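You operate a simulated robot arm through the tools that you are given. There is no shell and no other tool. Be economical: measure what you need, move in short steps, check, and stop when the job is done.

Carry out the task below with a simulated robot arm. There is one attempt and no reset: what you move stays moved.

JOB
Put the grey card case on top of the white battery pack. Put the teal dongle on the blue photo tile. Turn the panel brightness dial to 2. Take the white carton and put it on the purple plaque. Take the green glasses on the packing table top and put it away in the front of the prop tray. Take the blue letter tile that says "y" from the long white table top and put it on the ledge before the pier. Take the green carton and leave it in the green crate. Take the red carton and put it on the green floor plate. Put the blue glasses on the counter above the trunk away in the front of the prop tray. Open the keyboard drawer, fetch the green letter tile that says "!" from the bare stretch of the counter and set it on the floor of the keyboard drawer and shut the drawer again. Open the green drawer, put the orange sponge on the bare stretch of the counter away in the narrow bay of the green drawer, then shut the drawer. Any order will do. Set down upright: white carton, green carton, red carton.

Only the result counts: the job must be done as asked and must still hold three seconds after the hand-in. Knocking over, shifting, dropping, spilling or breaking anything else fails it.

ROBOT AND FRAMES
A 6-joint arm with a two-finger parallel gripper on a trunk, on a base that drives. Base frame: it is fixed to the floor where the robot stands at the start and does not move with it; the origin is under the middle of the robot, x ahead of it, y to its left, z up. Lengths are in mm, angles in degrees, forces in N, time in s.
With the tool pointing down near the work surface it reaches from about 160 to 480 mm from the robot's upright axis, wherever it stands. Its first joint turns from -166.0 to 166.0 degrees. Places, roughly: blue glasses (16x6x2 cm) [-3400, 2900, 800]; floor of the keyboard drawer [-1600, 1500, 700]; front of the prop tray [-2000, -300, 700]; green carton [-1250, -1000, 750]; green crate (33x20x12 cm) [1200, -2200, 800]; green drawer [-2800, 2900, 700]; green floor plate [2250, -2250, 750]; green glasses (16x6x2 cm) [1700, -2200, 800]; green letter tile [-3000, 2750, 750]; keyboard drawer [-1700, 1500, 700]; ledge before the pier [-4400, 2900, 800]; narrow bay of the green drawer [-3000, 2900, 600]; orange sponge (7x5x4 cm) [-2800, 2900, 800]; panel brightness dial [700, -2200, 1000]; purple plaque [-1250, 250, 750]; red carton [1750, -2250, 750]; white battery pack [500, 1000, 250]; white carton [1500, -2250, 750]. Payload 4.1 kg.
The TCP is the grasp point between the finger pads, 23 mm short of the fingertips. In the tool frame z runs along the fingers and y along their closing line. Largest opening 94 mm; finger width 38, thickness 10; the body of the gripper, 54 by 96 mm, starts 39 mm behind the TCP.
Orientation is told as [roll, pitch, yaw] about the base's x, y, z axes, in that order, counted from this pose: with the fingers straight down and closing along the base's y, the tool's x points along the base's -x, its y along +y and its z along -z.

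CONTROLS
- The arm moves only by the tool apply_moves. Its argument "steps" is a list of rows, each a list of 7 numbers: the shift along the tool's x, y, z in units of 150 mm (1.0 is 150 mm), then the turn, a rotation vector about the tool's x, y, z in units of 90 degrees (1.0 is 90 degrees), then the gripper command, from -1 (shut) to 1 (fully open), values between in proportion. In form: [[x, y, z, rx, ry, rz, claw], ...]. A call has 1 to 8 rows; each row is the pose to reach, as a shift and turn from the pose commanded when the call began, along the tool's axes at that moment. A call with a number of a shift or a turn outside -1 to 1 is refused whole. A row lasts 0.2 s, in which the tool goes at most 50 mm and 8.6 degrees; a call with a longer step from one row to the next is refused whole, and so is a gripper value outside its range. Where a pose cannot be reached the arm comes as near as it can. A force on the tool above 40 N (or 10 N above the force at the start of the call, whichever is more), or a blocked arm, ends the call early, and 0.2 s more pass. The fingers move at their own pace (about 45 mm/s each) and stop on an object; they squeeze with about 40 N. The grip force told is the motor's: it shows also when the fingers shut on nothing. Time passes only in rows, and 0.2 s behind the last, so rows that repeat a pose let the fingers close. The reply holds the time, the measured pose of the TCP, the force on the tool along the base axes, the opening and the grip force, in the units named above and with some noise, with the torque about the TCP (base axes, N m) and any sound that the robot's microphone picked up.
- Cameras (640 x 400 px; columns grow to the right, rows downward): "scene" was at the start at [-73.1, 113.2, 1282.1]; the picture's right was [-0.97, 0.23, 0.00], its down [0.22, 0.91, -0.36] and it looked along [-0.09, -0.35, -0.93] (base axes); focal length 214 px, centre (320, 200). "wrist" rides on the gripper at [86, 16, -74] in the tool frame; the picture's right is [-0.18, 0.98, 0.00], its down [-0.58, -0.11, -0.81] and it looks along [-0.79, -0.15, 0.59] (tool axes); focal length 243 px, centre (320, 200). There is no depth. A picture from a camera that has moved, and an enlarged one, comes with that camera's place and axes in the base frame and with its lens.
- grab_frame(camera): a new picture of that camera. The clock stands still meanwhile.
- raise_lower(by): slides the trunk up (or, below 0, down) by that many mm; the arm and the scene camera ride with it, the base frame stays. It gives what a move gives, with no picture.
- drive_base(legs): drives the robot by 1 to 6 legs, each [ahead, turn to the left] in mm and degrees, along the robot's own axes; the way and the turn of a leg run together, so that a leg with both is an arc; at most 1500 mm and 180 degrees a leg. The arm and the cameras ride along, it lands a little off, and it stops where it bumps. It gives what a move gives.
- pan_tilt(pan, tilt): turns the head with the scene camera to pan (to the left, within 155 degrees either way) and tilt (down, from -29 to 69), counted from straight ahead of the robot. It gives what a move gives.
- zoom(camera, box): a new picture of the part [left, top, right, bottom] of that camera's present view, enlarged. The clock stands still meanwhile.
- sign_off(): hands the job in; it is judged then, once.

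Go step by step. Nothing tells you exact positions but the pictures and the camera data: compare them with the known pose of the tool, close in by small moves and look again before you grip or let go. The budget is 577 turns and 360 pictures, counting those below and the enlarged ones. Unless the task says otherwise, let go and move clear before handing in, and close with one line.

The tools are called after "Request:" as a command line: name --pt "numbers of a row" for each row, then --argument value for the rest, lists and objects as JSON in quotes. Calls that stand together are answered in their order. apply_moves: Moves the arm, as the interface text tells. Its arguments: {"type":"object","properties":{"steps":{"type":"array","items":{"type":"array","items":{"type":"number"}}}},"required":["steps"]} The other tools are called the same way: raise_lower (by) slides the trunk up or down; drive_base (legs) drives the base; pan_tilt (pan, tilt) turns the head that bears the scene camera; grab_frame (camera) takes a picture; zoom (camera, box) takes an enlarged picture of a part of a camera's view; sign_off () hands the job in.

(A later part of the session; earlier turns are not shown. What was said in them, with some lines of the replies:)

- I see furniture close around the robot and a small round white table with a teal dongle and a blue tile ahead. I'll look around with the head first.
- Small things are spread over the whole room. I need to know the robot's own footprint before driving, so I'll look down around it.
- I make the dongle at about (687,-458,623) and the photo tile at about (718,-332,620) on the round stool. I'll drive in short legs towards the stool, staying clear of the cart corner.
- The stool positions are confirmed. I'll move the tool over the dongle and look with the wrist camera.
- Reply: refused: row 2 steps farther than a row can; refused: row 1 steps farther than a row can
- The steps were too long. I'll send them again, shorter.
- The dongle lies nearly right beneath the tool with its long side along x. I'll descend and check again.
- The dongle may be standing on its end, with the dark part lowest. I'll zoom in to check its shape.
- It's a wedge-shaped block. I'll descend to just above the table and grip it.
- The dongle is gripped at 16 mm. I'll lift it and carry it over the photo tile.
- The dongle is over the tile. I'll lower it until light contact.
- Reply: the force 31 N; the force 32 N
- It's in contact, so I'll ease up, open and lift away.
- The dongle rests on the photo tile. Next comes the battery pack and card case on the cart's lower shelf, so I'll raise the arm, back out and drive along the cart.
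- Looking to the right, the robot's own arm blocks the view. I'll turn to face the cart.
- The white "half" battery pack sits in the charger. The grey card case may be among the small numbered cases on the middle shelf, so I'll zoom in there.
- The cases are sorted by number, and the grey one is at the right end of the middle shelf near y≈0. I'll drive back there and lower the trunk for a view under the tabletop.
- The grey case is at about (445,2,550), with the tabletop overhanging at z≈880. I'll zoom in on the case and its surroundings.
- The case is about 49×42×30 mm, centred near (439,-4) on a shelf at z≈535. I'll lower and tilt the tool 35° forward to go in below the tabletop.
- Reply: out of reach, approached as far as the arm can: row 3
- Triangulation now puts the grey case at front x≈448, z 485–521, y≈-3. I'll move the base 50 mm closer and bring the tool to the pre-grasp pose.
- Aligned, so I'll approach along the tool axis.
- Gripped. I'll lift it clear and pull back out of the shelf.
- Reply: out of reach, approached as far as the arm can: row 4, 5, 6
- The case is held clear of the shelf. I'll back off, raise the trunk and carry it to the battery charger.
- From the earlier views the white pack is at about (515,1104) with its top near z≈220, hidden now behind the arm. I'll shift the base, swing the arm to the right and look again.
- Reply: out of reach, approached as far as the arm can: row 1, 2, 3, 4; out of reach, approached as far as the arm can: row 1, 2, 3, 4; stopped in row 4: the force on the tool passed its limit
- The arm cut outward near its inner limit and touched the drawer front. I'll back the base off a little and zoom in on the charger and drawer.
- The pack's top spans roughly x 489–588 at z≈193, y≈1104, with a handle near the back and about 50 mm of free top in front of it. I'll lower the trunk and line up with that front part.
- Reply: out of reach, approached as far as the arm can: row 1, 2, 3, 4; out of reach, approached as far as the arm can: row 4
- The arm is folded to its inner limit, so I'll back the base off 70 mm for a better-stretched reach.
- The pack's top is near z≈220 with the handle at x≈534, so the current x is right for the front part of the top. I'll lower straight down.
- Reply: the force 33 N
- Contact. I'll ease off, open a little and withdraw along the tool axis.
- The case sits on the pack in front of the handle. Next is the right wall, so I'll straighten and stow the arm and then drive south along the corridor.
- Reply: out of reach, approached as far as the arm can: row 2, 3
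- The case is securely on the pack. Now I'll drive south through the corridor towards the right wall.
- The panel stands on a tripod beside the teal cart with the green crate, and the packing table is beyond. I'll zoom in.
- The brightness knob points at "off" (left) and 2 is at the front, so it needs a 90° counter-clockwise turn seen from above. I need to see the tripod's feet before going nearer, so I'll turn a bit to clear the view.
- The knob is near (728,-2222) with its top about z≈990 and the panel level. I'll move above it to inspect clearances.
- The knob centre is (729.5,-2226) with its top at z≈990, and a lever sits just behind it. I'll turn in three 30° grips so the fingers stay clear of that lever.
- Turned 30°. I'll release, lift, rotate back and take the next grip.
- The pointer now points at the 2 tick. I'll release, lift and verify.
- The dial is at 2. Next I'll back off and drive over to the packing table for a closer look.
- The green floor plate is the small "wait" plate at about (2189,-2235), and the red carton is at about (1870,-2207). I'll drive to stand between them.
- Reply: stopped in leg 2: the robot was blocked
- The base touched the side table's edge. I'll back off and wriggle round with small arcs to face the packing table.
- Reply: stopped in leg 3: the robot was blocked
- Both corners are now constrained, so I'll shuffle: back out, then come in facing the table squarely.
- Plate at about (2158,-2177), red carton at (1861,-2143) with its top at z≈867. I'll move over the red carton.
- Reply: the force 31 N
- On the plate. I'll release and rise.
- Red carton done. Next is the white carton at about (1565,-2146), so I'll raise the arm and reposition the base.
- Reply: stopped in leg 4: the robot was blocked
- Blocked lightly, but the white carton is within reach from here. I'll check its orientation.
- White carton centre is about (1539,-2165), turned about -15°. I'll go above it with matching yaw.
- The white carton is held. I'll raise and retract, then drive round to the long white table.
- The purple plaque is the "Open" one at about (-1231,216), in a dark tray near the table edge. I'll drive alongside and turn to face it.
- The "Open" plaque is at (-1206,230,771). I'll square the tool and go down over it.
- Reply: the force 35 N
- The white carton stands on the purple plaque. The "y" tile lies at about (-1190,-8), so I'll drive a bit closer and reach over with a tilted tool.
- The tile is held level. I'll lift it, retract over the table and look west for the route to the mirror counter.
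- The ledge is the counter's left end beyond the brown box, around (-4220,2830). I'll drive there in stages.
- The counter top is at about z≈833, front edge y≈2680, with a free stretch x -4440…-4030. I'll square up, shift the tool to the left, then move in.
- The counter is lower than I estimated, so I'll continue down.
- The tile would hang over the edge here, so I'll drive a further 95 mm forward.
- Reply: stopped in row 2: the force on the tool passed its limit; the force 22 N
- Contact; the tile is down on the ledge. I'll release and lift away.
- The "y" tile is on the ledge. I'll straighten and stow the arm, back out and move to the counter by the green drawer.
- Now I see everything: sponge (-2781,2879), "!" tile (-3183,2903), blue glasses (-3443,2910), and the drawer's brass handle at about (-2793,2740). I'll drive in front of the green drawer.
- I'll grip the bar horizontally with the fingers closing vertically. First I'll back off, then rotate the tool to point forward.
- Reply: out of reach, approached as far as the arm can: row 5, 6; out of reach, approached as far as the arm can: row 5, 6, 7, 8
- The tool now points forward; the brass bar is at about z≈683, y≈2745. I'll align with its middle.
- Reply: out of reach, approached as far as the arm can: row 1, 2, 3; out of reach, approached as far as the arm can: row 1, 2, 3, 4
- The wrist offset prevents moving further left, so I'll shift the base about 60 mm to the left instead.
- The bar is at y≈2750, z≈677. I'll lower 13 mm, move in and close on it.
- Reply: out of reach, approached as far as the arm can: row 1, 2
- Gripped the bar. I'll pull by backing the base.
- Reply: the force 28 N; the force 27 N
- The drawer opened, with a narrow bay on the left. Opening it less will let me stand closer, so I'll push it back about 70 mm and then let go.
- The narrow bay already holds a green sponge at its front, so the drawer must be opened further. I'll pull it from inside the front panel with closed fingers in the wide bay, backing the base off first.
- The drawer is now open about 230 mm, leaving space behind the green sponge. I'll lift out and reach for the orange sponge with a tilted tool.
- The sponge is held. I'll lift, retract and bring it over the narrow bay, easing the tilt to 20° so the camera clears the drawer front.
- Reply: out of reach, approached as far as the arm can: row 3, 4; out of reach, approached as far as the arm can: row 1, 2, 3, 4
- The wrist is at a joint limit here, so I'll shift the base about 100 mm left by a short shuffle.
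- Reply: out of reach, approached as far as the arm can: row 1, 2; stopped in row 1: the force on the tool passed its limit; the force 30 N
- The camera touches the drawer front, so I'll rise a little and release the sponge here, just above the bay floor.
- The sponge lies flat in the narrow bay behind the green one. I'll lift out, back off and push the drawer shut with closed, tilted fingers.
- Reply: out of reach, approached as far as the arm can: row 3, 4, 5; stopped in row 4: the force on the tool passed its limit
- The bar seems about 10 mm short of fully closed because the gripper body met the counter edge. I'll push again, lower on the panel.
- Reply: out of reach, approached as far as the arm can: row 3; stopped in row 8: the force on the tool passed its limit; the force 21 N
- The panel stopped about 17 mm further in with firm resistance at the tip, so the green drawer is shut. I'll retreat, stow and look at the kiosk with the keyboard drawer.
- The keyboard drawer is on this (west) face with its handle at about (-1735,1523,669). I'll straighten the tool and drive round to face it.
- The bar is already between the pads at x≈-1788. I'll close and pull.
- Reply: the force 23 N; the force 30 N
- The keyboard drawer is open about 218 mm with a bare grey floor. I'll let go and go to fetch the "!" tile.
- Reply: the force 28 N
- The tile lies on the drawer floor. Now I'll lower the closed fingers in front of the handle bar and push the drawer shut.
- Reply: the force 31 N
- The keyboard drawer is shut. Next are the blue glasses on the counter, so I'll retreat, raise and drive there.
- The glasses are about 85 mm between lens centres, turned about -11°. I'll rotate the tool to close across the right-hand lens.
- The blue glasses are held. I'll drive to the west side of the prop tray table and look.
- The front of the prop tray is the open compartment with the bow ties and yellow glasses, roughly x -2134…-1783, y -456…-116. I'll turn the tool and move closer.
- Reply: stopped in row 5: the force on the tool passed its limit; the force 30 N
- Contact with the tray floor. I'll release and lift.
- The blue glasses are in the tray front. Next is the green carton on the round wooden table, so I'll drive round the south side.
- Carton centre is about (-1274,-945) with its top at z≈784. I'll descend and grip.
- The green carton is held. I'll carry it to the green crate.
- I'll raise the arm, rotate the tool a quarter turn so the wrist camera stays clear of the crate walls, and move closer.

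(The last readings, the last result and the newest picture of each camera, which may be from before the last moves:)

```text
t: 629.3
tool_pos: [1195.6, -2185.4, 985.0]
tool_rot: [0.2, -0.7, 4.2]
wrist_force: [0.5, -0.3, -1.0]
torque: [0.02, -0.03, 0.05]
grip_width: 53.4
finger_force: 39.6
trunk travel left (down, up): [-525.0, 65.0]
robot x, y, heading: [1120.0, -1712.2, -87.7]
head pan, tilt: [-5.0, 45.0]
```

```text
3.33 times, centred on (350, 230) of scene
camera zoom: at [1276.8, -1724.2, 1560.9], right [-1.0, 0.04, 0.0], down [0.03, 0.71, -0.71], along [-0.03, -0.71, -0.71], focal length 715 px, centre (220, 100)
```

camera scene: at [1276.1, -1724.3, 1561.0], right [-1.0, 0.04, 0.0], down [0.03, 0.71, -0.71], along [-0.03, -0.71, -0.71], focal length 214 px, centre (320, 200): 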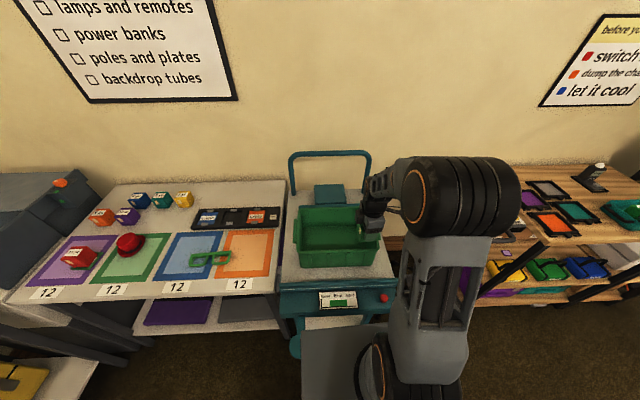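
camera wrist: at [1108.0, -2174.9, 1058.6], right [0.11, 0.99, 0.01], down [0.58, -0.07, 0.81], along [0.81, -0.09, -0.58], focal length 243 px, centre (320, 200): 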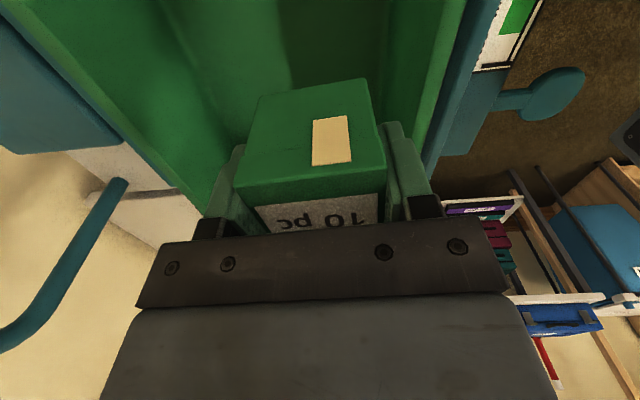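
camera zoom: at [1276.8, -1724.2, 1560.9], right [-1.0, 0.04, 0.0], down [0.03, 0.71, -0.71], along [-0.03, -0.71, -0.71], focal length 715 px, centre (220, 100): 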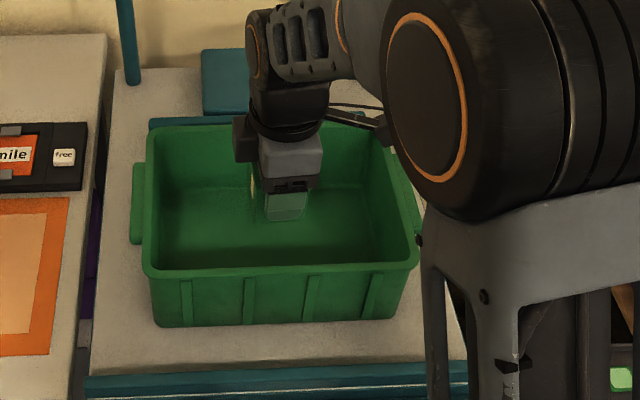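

Request:
apply_moves --pt "0 0 0.2 0 0 0 -0.1" --pt "0 0 0.4 0 0 0 -0.1" --pt "0 0 0.6 0 0 0 -0.1" --pt "0 0 0.8 0 0 0 -0.1" --pt "0 0 0.9 0 0 0 -0.1"

Request:
grab_frame --camera "wrist"

Request:
zoom --camera "scene" --box '[270, 170, 430, 290]'

```text
t: 630.5
tool_pos: [1197.2, -2185.5, 848.9]
tool_rot: [0.3, -0.6, 4.3]
wrist_force: [0.4, 0.7, -1.5]
torque: [0.02, 0.02, 0.01]
grip_width: 53.7
finger_force: 40.1
trunk travel left (down, up): [-525.0, 65.0]
robot x, y, heading: [1113.8, -1711.3, -87.7]
head pan, tilt: [-5.0, 45.0]
```

```text
101 pictures are left
camera wrist: at [1108.8, -2175.6, 923.3], right [0.11, 0.99, 0.01], down [0.58, -0.07, 0.81], along [0.81, -0.09, -0.58], focal length 243 px, centre (320, 200)
```

wrist: 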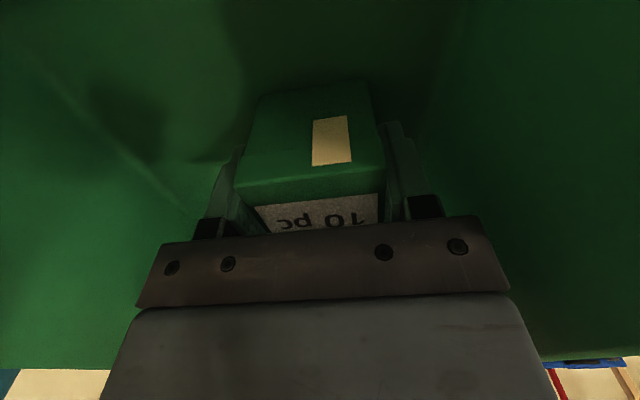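

```text
3.33 times, centred on (350, 230) of scene
camera zoom: at [1276.5, -1724.3, 1561.0], right [-1.0, 0.04, 0.0], down [0.03, 0.71, -0.71], along [-0.03, -0.71, -0.71], focal length 715 px, centre (220, 100)
```

zoom: 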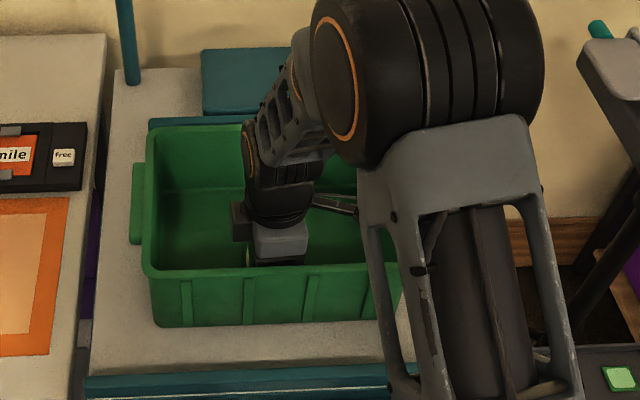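

Inside the crate now. I'll lower until contact.

Request:
apply_moves --pt "0 0 0.03 0 0 0 -0.1" --pt "0 0 0.06 0 0 0 -0.1" --pt "0 0 0.09 0 0 0 -0.1" --pt "0 0 0.12 0 0 0 -0.1" --pt "0 0 0.15 0 0 0 -0.1" --pt "0 0 0.18 0 0 0 -0.1" --pt "0 0 0.21 0 0 0 -0.1" --pt "0 0 0.24 0 0 0 -0.1"

```text
t: 631.8
tool_pos: [1197.6, -2185.4, 828.8]
tool_rot: [-0.1, -0.9, 4.2]
wrist_force: [-1.2, 5.1, 19.0]
torque: [0.22, 0.09, 0.02]
grip_width: 53.3
finger_force: 40.1
trunk travel left (down, up): [-525.0, 65.0]
robot x, y, heading: [1110.6, -1716.0, -87.6]
head pan, tilt: [-5.0, 45.0]
stopped in row 6: the force on the tool passed its limit (the readings are from after the stop); the commanded pose is now the measured one
```

Request:
apply_moves --pt "0 0 -0.01 0 0 0 -0.1" --pt "0 0 -0.01 0 0 0 0.15" --pt "0 0 -0.01 0 0 0 0.35" --pt "0 0 -0.25 0 0 0 0.35" --pt "0 0 -0.5 0 0 0 0.35" --pt "0 0 -0.75 0 0 0 0.35" --pt "0 0 -1.0 0 0 0 0.35"

Request:
apply_moves --pt "0 0 -0.3 0 0 0 0.35" --pt "0 0 -0.6 0 0 0 0.35"

Request:
grab_frame --camera "wrist"

Request:
zoom --camera "scene" --box '[270, 170, 430, 290]'

```text
t: 633.4
tool_pos: [1193.7, -2186.5, 979.0]
tool_rot: [0.3, -0.7, 4.1]
wrist_force: [-0.2, 0.7, 0.1]
torque: [0.0, 0.02, 0.0]
grip_width: 63.2
finger_force: 0.1
trunk travel left (down, up): [-525.0, 65.0]
robot x, y, heading: [1115.9, -1711.2, -87.6]
head pan, tilt: [-5.0, 45.0]
```

```text
t: 634.0
tool_pos: [1193.4, -2183.9, 1070.5]
tool_rot: [0.0, -0.7, 4.2]
wrist_force: [0.3, -0.1, -0.9]
torque: [-0.05, 0.01, 0.04]
grip_width: 63.6
finger_force: 0.1
trunk travel left (down, up): [-525.0, 65.0]
robot x, y, heading: [1115.8, -1709.3, -87.5]
head pan, tilt: [-5.0, 45.0]
```

```text
99 pictures are left
camera wrist: at [1105.9, -2174.4, 1144.0], right [0.11, 0.99, 0.0], down [0.58, -0.07, 0.81], along [0.81, -0.09, -0.58], focal length 243 px, centre (320, 200)
```

wrist: 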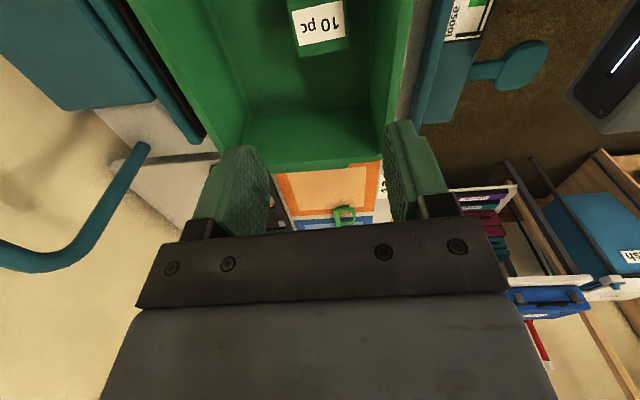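

```text
3.33 times, centred on (350, 230) of scene
camera zoom: at [1276.3, -1723.6, 1560.9], right [-1.0, 0.04, 0.0], down [0.03, 0.71, -0.71], along [-0.03, -0.71, -0.71], focal length 715 px, centre (220, 100)
```

zoom: 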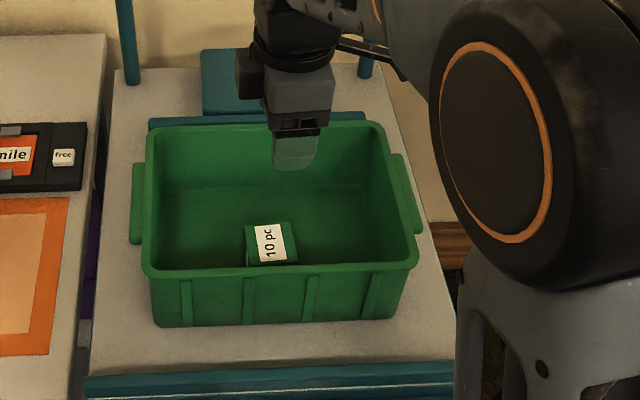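

The green carton stands in the crate. Last come the green glasses on the packing table.

Request:
drive_base --legs '[[-180, 0], [0, 87.5], [590, 0], [0, -90], [200, 0]]'

Request:
grab_frame --camera "scene"

Request:
grab_frame --camera "wrist"

```text
t: 647.2
tool_pos: [1748.2, -2176.9, 1069.1]
tool_rot: [0.0, -0.8, 3.6]
wrist_force: [0.9, 0.4, 0.1]
torque: [0.0, 0.01, -0.01]
grip_width: 63.6
finger_force: 0.0
trunk travel left (down, up): [-525.0, 65.0]
robot x, y, heading: [1675.2, -1705.2, -88.6]
head pan, tilt: [-5.0, 45.0]
```

```text
97 pictures are left
camera scene: at [1835.4, -1718.2, 1561.0], right [-1.0, 0.06, 0.0], down [0.04, 0.71, -0.71], along [-0.04, -0.71, -0.71], focal length 214 px, centre (320, 200)
```

scene: 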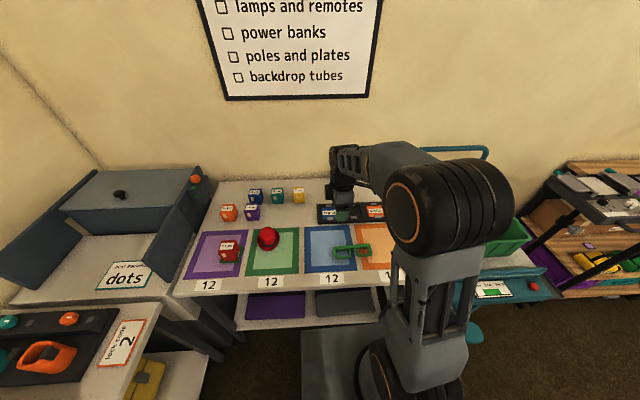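

```text
96 pictures are left
camera wrist: at [1659.6, -2166.7, 1143.3], right [0.12, 0.99, 0.0], down [0.58, -0.08, 0.81], along [0.81, -0.1, -0.58], focal length 243 px, centre (320, 200)
```

wrist: 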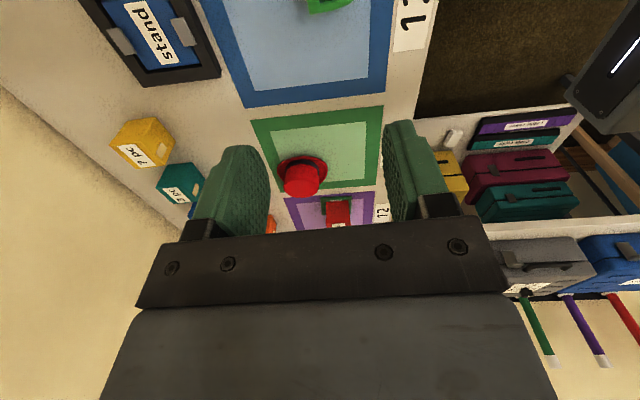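

Request:
zoom --camera "scene" --box '[290, 220, 410, 290]'

```text
5.33 times, centred on (350, 255) of scene
camera zoom: at [1835.4, -1718.2, 1561.0], right [-1.0, 0.06, 0.0], down [0.04, 0.71, -0.71], along [-0.04, -0.71, -0.71], focal length 1144 px, centre (160, -93)
```

zoom: 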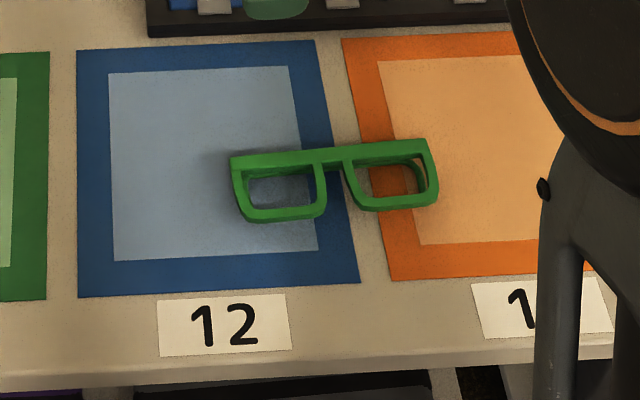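

Request:
apply_moves --pt "0.2 0.02 0.2 0 0 0 0.8" --pt "0.4 0.04 0.4 0 0 0 0.8" --pt "0.6 0.06 0.6 0 0 0 0.8" --pt "0.75 0.08 0.8 0 0 0 0.8" --pt "0.75 0.08 1.0 0 0 0 0.8"

Request:
grab_frame --camera "wrist"

```text
t: 648.4
tool_pos: [1636.4, -2169.8, 915.1]
tool_rot: [0.1, -0.8, 3.5]
wrist_force: [-0.3, -0.2, -0.5]
torque: [-0.01, 0.02, 0.0]
grip_width: 84.6
finger_force: 0.1
trunk travel left (down, up): [-525.0, 65.0]
robot x, y, heading: [1675.6, -1702.3, -88.3]
head pan, tilt: [-5.0, 45.0]
```

```text
94 pictures are left
camera wrist: at [1547.6, -2158.4, 989.3], right [0.12, 0.99, 0.0], down [0.58, -0.07, 0.81], along [0.81, -0.1, -0.58], focal length 243 px, centre (320, 200)
```

wrist: 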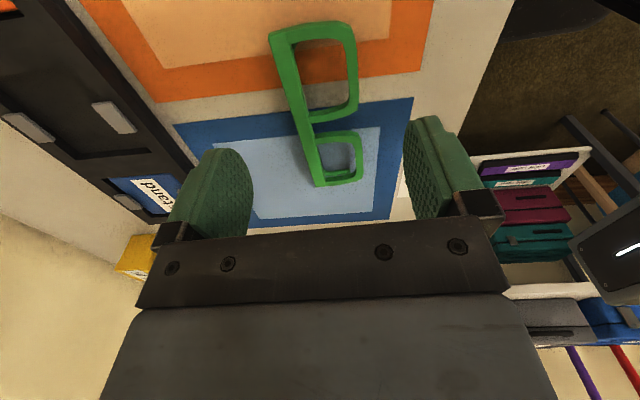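

Request:
apply_moves --pt "0.015 0 0.2 0 0 0 0.8" --pt "0.015 0 0.4 0 0 0 0.8"

Request:
grab_frame --camera "wrist"

```text
t: 649.0
tool_pos: [1632.0, -2169.9, 858.4]
tool_rot: [0.2, -0.8, 3.5]
wrist_force: [0.3, 0.2, 0.4]
torque: [0.02, 0.02, -0.01]
grip_width: 84.7
finger_force: 0.2
trunk travel left (down, up): [-525.0, 65.0]
robot x, y, heading: [1676.3, -1705.4, -88.2]
head pan, tilt: [-5.0, 45.0]
```

```text
93 pictures are left
camera wrist: at [1543.7, -2159.4, 931.7], right [0.12, 0.99, 0.0], down [0.58, -0.07, 0.81], along [0.81, -0.1, -0.58], focal length 243 px, centre (320, 200)
```

wrist: 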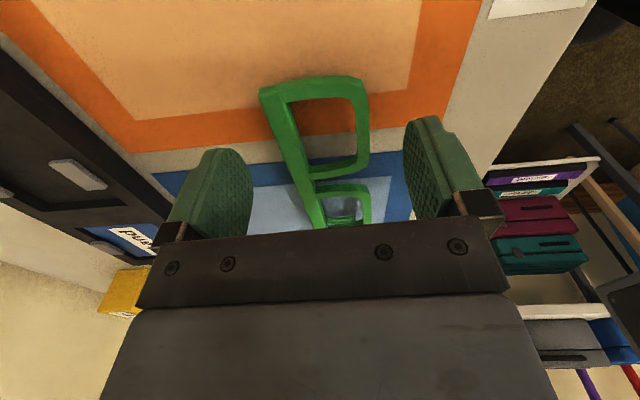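

Request:
apply_moves --pt "0 -0.03 0.1 0 0 0 0.8" --pt "0 -0.03 0.18 0 0 0 0.8" --pt "0 -0.03 0.18 0 0 0 0.4" --pt "0 -0.03 0.18 0 0 0 0" --pt "0 -0.03 0.18 0 0 0 -0.1" --pt "0 -0.03 0.18 0 0 0 -0.1"

Request:
grab_frame --camera "wrist"

```text
t: 650.4
tool_pos: [1634.2, -2176.7, 831.1]
tool_rot: [0.2, -0.7, 3.5]
wrist_force: [1.4, -0.3, -0.6]
torque: [0.05, 0.01, -0.02]
grip_width: 52.6
finger_force: 39.6
trunk travel left (down, up): [-525.0, 65.0]
robot x, y, heading: [1675.7, -1705.8, -88.3]
head pan, tilt: [-5.0, 45.0]
```

```text
92 pictures are left
camera wrist: at [1546.0, -2165.1, 904.5], right [0.12, 0.99, 0.0], down [0.58, -0.08, 0.81], along [0.81, -0.1, -0.58], focal length 243 px, centre (320, 200)
```

wrist: 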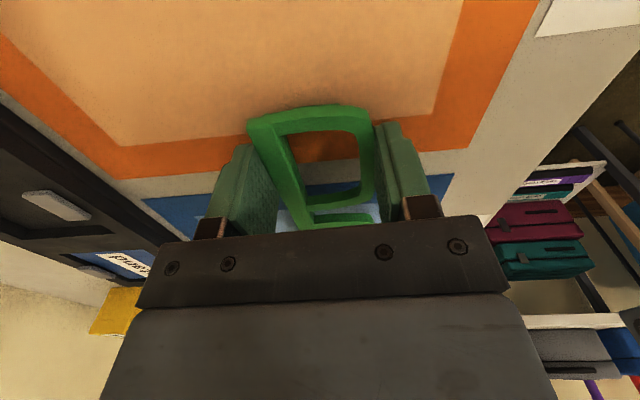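

Gripped. I'll lift and drive back to the prop tray.

Request:
apply_moves --pt "0 0 -0.2 0 0 0 -0.1" --pt "0 0 -0.5 0 0 0 -0.1" --pt "0 0 -0.8 0 0 0 -0.1" --pt "0 0 -1.0 0 0 0 -0.1"

Request:
grab_frame --camera "wrist"

Request:
drive_base --legs '[[-170, 0], [0, -91.5], [1200, 0]]'

```text
t: 651.4
tool_pos: [1631.4, -2175.1, 979.0]
tool_rot: [0.1, -0.8, 3.5]
wrist_force: [-0.3, -0.1, -1.3]
torque: [-0.03, 0.05, 0.03]
grip_width: 52.8
finger_force: 40.3
trunk travel left (down, up): [-525.0, 65.0]
robot x, y, heading: [1673.7, -1704.4, -88.4]
head pan, tilt: [-5.0, 45.0]
```

```text
91 pictures are left
camera wrist: at [1543.5, -2163.9, 1052.6], right [0.12, 0.99, 0.0], down [0.58, -0.08, 0.81], along [0.81, -0.1, -0.58], focal length 243 px, centre (320, 200)
```

wrist: 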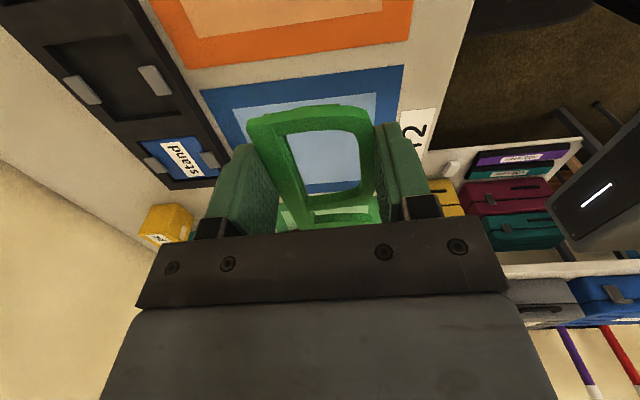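

```text
t: 662.4
tool_pos: [-1.0, -1520.7, 978.1]
tool_rot: [0.1, -0.8, -86.6]
wrist_force: [0.2, -0.2, -0.3]
torque: [-0.02, 0.01, -0.01]
grip_width: 53.0
finger_force: 40.2
trunk travel left (down, up): [-525.0, 65.0]
robot x, y, heading: [472.9, -1563.7, -178.5]
head pan, tilt: [-5.0, 45.0]
```

Request:
drive_base --legs '[[0, -3], [1200, 0], [1170, 0], [0, -49], [1030, 0]]'

Request:
pan_tilt --pan -40 --tilt 45

Request:
grab_frame --camera "scene"

```text
t: 681.4
tool_pos: [-2752.1, -256.5, 978.1]
tool_rot: [0.0, -0.8, -140.8]
wrist_force: [0.1, -0.3, -0.8]
torque: [-0.01, -0.06, -0.02]
grip_width: 52.7
finger_force: 39.6
trunk travel left (down, up): [-525.0, 65.0]
robot x, y, heading: [-2512.6, -664.2, 127.7]
head pan, tilt: [-5.0, 45.0]
```

```text
t: 682.5
tool_pos: [-2752.5, -255.6, 977.7]
tool_rot: [0.1, -0.8, -140.8]
wrist_force: [-0.3, -0.1, 0.5]
torque: [0.01, -0.02, -0.02]
grip_width: 52.8
finger_force: 40.5
trunk travel left (down, up): [-525.0, 65.0]
robot x, y, heading: [-2514.3, -664.8, 127.5]
head pan, tilt: [-40.0, 45.0]
```

```text
90 pictures are left
camera scene: at [-2604.1, -731.7, 1561.0], right [1.0, -0.04, 0.0], down [-0.03, -0.71, -0.71], along [0.03, 0.71, -0.71], focal length 214 px, centre (320, 200)
```

scene: 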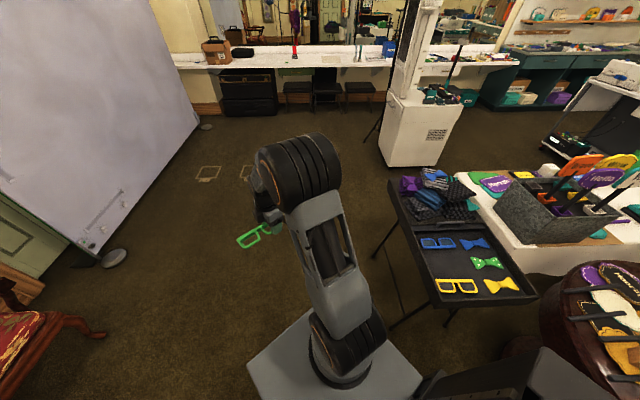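

Request:
drive_base --legs '[[0, -20.5], [420, 0], [0, -107]]'

Request:
apply_moves --pt "0 0 0 0 0 0.09 -0.1" --pt "0 0 0 0 0 0.18 -0.1" --pt "0 0 0 0 0 0.27 -0.1" --pt "0 0 0 0 0 0.36 -0.1" --pt "0 0 0 0 0 0.45 -0.1" --pt "0 0 0 0 0 0.5 -0.1"

Request:
apply_moves --pt "0 0 0 0 0 0.09 -0.1" --pt "0 0 0 0 0 0.18 -0.1" --pt "0 0 0 0 0 0.27 -0.1" --pt "0 0 0 0 0 0.36 -0.1" --pt "0 0 0 0 0 0.45 -0.1" --pt "0 0 0 0 0 0.5 -0.1"

Request:
grab_frame --camera "wrist"

```text
t: 690.5
tool_pos: [-2161.8, -314.7, 978.6]
tool_rot: [0.1, -0.9, 93.1]
wrist_force: [0.3, -1.0, 0.0]
torque: [-0.03, -0.01, 0.03]
grip_width: 52.6
finger_force: 39.9
trunk travel left (down, up): [-525.0, 65.0]
robot x, y, heading: [-2628.7, -264.6, 1.4]
head pan, tilt: [-40.0, 45.0]
```

```text
t: 692.0
tool_pos: [-2161.9, -315.7, 978.4]
tool_rot: [0.6, -0.5, 47.9]
wrist_force: [0.0, -1.1, 0.1]
torque: [-0.03, -0.01, 0.02]
grip_width: 52.5
finger_force: 40.3
trunk travel left (down, up): [-525.0, 65.0]
robot x, y, heading: [-2632.3, -266.5, 1.5]
head pan, tilt: [-40.0, 45.0]
```

```text
t: 693.4
tool_pos: [-2160.0, -314.8, 977.2]
tool_rot: [0.9, 0.1, 3.0]
wrist_force: [0.0, -0.8, -0.7]
torque: [0.01, 0.03, 0.0]
grip_width: 52.8
finger_force: 39.6
trunk travel left (down, up): [-525.0, 65.0]
robot x, y, heading: [-2632.1, -269.2, 1.6]
head pan, tilt: [-40.0, 45.0]
```

```text
89 pictures are left
camera wrist: at [-2247.6, -304.2, 1053.2], right [0.13, 0.99, 0.01], down [0.59, -0.09, 0.8], along [0.8, -0.1, -0.59], focal length 243 px, centre (320, 200)
```

wrist: 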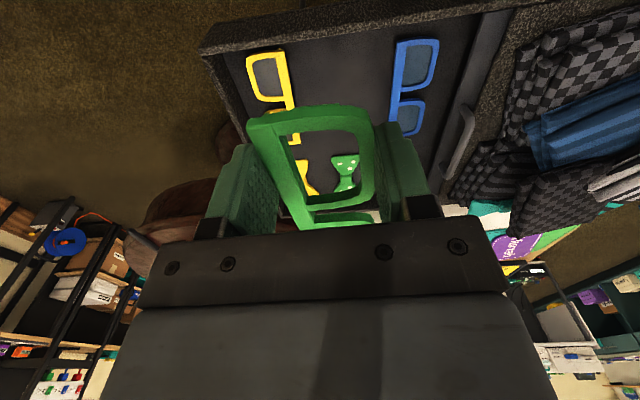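

Request:
drive_base --legs '[[110, 0]]'

Request:
apply_moves --pt "0.07 0.05 0.25 0 0 0.01 -0.1" --pt "0.13 0.1 0.5 0 0 0.02 -0.1" --pt "0.18 0.12 0.75 0 0 0.033 -0.1" --pt "0.18 0.12 1.0 0 0 0.033 -0.1"

Request:
grab_frame --camera "wrist"

Request:
pan_tilt --pan -5 --tilt 45

Request:
zoom --camera "scene" --box '[240, 160, 440, 290]'

```text
t: 694.5
tool_pos: [-2050.9, -312.5, 978.0]
tool_rot: [0.8, 0.1, 3.1]
wrist_force: [0.2, 0.5, -0.6]
torque: [0.02, 0.0, -0.01]
grip_width: 53.1
finger_force: 39.9
trunk travel left (down, up): [-525.0, 65.0]
robot x, y, heading: [-2524.5, -266.8, 1.5]
head pan, tilt: [-40.0, 45.0]
```

```text
t: 695.5
tool_pos: [-2076.4, -296.5, 825.2]
tool_rot: [0.7, 0.1, 0.1]
wrist_force: [0.1, 0.6, -0.4]
torque: [-0.01, 0.0, -0.02]
grip_width: 52.5
finger_force: 40.5
trunk travel left (down, up): [-525.0, 65.0]
robot x, y, heading: [-2524.1, -265.7, 1.2]
head pan, tilt: [-40.0, 45.0]
```

```text
88 pictures are left
camera wrist: at [-2162.4, -279.9, 901.8], right [0.18, 0.98, 0.01], down [0.58, -0.12, 0.8], along [0.79, -0.14, -0.59], focal length 243 px, centre (320, 200)
```

wrist: 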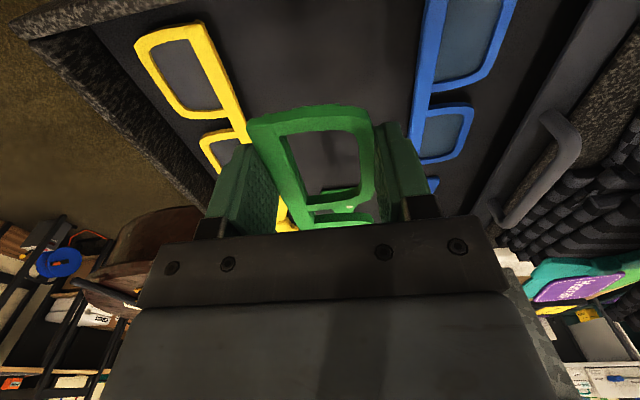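

```text
t: 696.5
tool_pos: [-2077.0, -294.5, 827.4]
tool_rot: [0.8, 0.1, 0.0]
wrist_force: [0.5, -0.1, -0.6]
torque: [0.0, 0.03, -0.01]
grip_width: 52.6
finger_force: 39.9
trunk travel left (down, up): [-525.0, 65.0]
robot x, y, heading: [-2526.9, -263.0, 1.3]
head pan, tilt: [-5.0, 45.0]
```

```text
3.08 times, centred on (340, 225) of scene
camera zoom: at [-2507.0, -104.2, 1561.0], right [-0.06, -1.0, 0.0], down [-0.71, 0.05, -0.71], along [0.71, -0.05, -0.71], focal length 660 px, centre (258, 123)
```

zoom: 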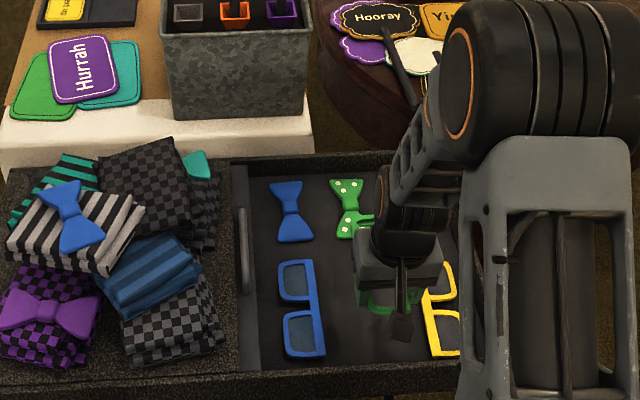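

Request:
apply_moves --pt "0 0 0.2 0 0 0 -0.1" --pt "0 0 0.4 0 0 0 -0.1" --pt "0 0 0.6 0 0 0 -0.1"

Request:
grab_frame --camera "wrist"

```text
t: 697.4
tool_pos: [-2079.9, -293.0, 738.0]
tool_rot: [0.8, 0.1, 0.1]
wrist_force: [-0.3, -0.2, 0.4]
torque: [-0.03, 0.05, -0.01]
grip_width: 52.7
finger_force: 40.2
trunk travel left (down, up): [-525.0, 65.0]
robot x, y, heading: [-2526.8, -263.3, 1.2]
head pan, tilt: [-5.0, 45.0]
```

```text
86 pictures are left
camera wrist: at [-2165.4, -277.9, 813.6], right [0.18, 0.98, 0.01], down [0.58, -0.12, 0.8], along [0.79, -0.14, -0.59], focal length 243 px, centre (320, 200)
```

wrist: 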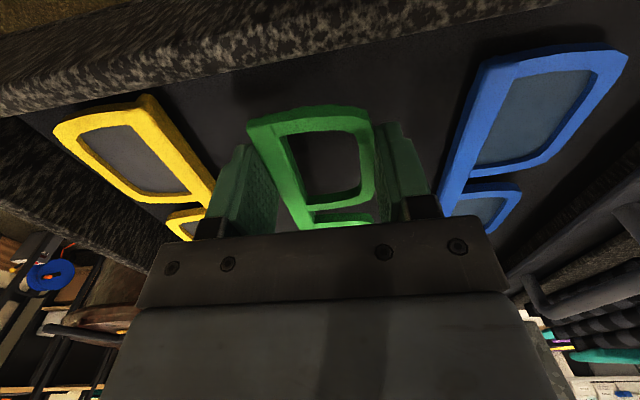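

Nicely centred between the yellow and blue glasses. I'll lower to contact.

Request:
apply_moves --pt "0 0 0.03 0 0 0 -0.1" --pt "0 0 0.06 0 0 0 -0.1" --pt "0 0 0.09 0 0 0 -0.1" --pt "0 0 0.12 0 0 0 -0.1" --pt "0 0 0.15 0 0 0 -0.1" --pt "0 0 0.18 0 0 0 -0.1"

Request:
apply_moves --pt "0 0 -0.01 0 0 0 -0.1" --pt "0 0 -0.01 0 0 0 0.15" --pt "0 0 -0.01 0 0 0 0.35" --pt "0 0 -0.2 0 0 0 0.35" --pt "0 0 -0.5 0 0 0 0.35" --pt "0 0 -0.8 0 0 0 0.35" --pt "0 0 -1.0 0 0 0 0.35"

Request:
grab_frame --camera "wrist"

Request:
zoom --camera "scene" --box '[240, 160, 440, 290]'

```text
t: 698.5
tool_pos: [-2079.1, -293.3, 721.4]
tool_rot: [0.7, -0.2, 0.1]
wrist_force: [-7.6, -0.4, 25.3]
torque: [-0.27, 0.2, 0.04]
grip_width: 52.4
finger_force: 40.3
trunk travel left (down, up): [-525.0, 65.0]
robot x, y, heading: [-2524.2, -263.9, 1.4]
head pan, tilt: [-5.0, 45.0]
stopped in row 5: the force on the tool passed its limit (the readings are from after the stop); the commanded pose is now the measured one
```

```text
t: 700.0
tool_pos: [-2078.7, -292.2, 869.8]
tool_rot: [0.7, -0.1, 0.0]
wrist_force: [0.0, 0.0, -0.6]
torque: [0.04, -0.04, 0.02]
grip_width: 63.5
finger_force: 0.1
trunk travel left (down, up): [-525.0, 65.0]
robot x, y, heading: [-2525.9, -265.5, 1.3]
head pan, tilt: [-5.0, 45.0]
```

```text
85 pictures are left
camera wrist: at [-2164.6, -277.5, 945.0], right [0.18, 0.98, 0.01], down [0.58, -0.12, 0.81], along [0.79, -0.14, -0.59], focal length 243 px, centre (320, 200)
```

wrist: 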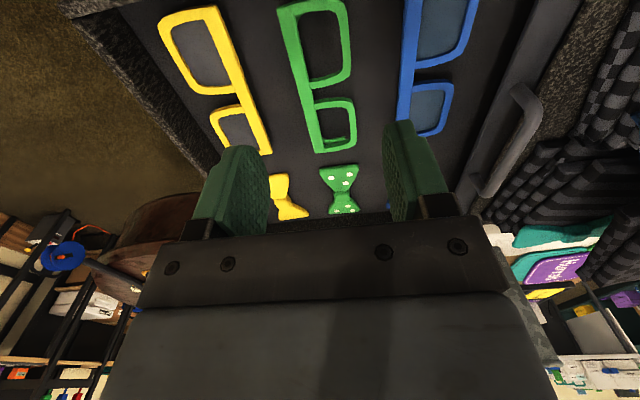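

```text
3.08 times, centred on (340, 225) of scene
camera zoom: at [-2507.3, -104.1, 1560.9], right [-0.06, -1.0, 0.0], down [-0.71, 0.04, -0.71], along [0.71, -0.04, -0.71], focal length 660 px, centre (258, 123)
```

zoom: 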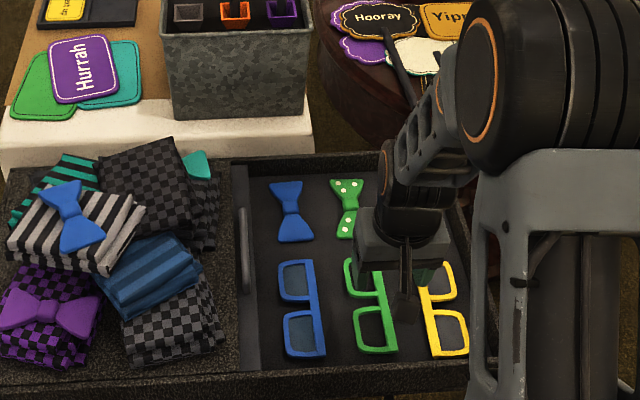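

All placed. I'll back away a little and check the drawers and ledge from here.

Request:
drive_base --legs '[[-250, 0]]'

Request:
pan_tilt --pan 85 --tilt 20

Request:
grab_frame --camera "scene"

Request:
zoom --camera "scene" --box '[270, 150, 390, 240]'

```text
t: 701.9
tool_pos: [-2326.5, -300.3, 869.1]
tool_rot: [0.7, -0.2, -0.2]
wrist_force: [0.2, 0.2, -0.6]
torque: [0.01, -0.01, 0.0]
grip_width: 63.4
finger_force: 0.1
trunk travel left (down, up): [-525.0, 65.0]
robot x, y, heading: [-2775.1, -270.9, 0.8]
head pan, tilt: [-5.0, 45.0]
```

```text
t: 703.5
tool_pos: [-2328.0, -299.8, 869.3]
tool_rot: [0.7, -0.2, -0.2]
wrist_force: [-0.2, 0.4, -0.6]
torque: [0.03, -0.02, 0.01]
grip_width: 63.7
finger_force: 0.0
trunk travel left (down, up): [-525.0, 65.0]
robot x, y, heading: [-2774.5, -270.3, 1.5]
head pan, tilt: [85.0, 20.0]
```

```text
83 pictures are left
camera scene: at [-2830.0, -11.2, 1599.6], right [1.0, -0.07, 0.0], down [-0.02, -0.34, -0.94], along [0.06, 0.94, -0.34], focal length 214 px, centre (320, 200)
```

scene: 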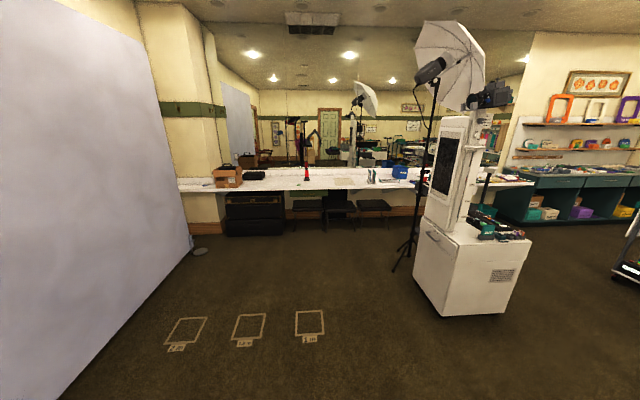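

```text
4.44 times, centred on (330, 195) of scene
camera zoom: at [-2830.0, -11.2, 1599.6], right [1.0, -0.07, 0.0], down [-0.02, -0.34, -0.94], along [0.06, 0.94, -0.34], focal length 953 px, centre (276, 222)
```

zoom: 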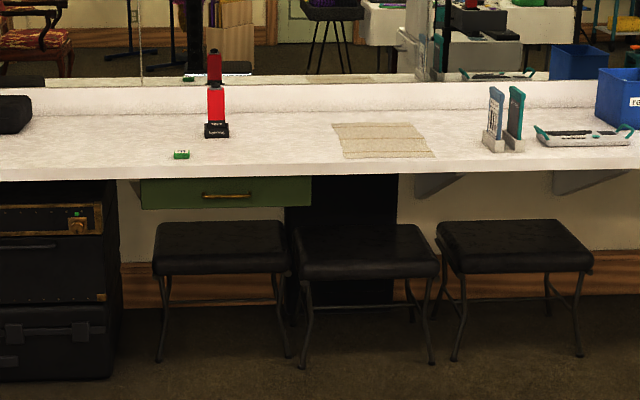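

Request:
zoom --camera "scene" --box '[400, 200, 520, 290]'

Request:
zoom --camera "scene" --box '[170, 160, 250, 210]'

```text
4.44 times, centred on (460, 245) of scene
camera zoom: at [-2830.0, -11.2, 1599.6], right [1.0, -0.07, 0.0], down [-0.02, -0.34, -0.94], along [0.06, 0.94, -0.34], focal length 953 px, centre (-302, 0)
```

zoom: 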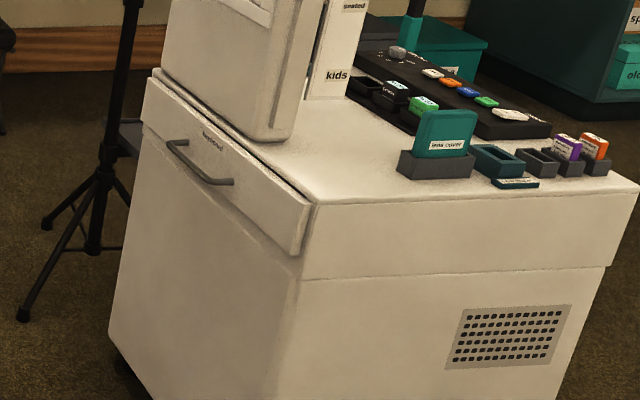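

```text
8.00 times, centred on (210, 185) of scene
camera zoom: at [-2830.0, -11.2, 1599.6], right [1.0, -0.07, 0.0], down [-0.02, -0.34, -0.94], along [0.06, 0.94, -0.34], focal length 1716 px, centre (1200, 320)
```

zoom: 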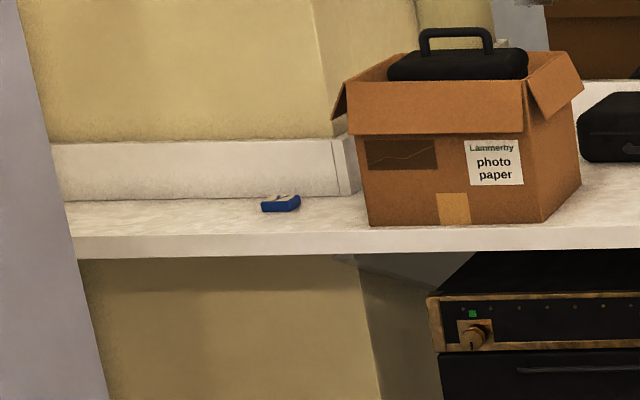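

Every item has been placed and checked in view, and both drawers are shut. I'm handing in.

Request:
sign_off

```text
The job is handed in.
```

I did all eleven tasks, let go of everything and backed clear before handing in. I checked each result in the pictures, and both drawers looked shut.
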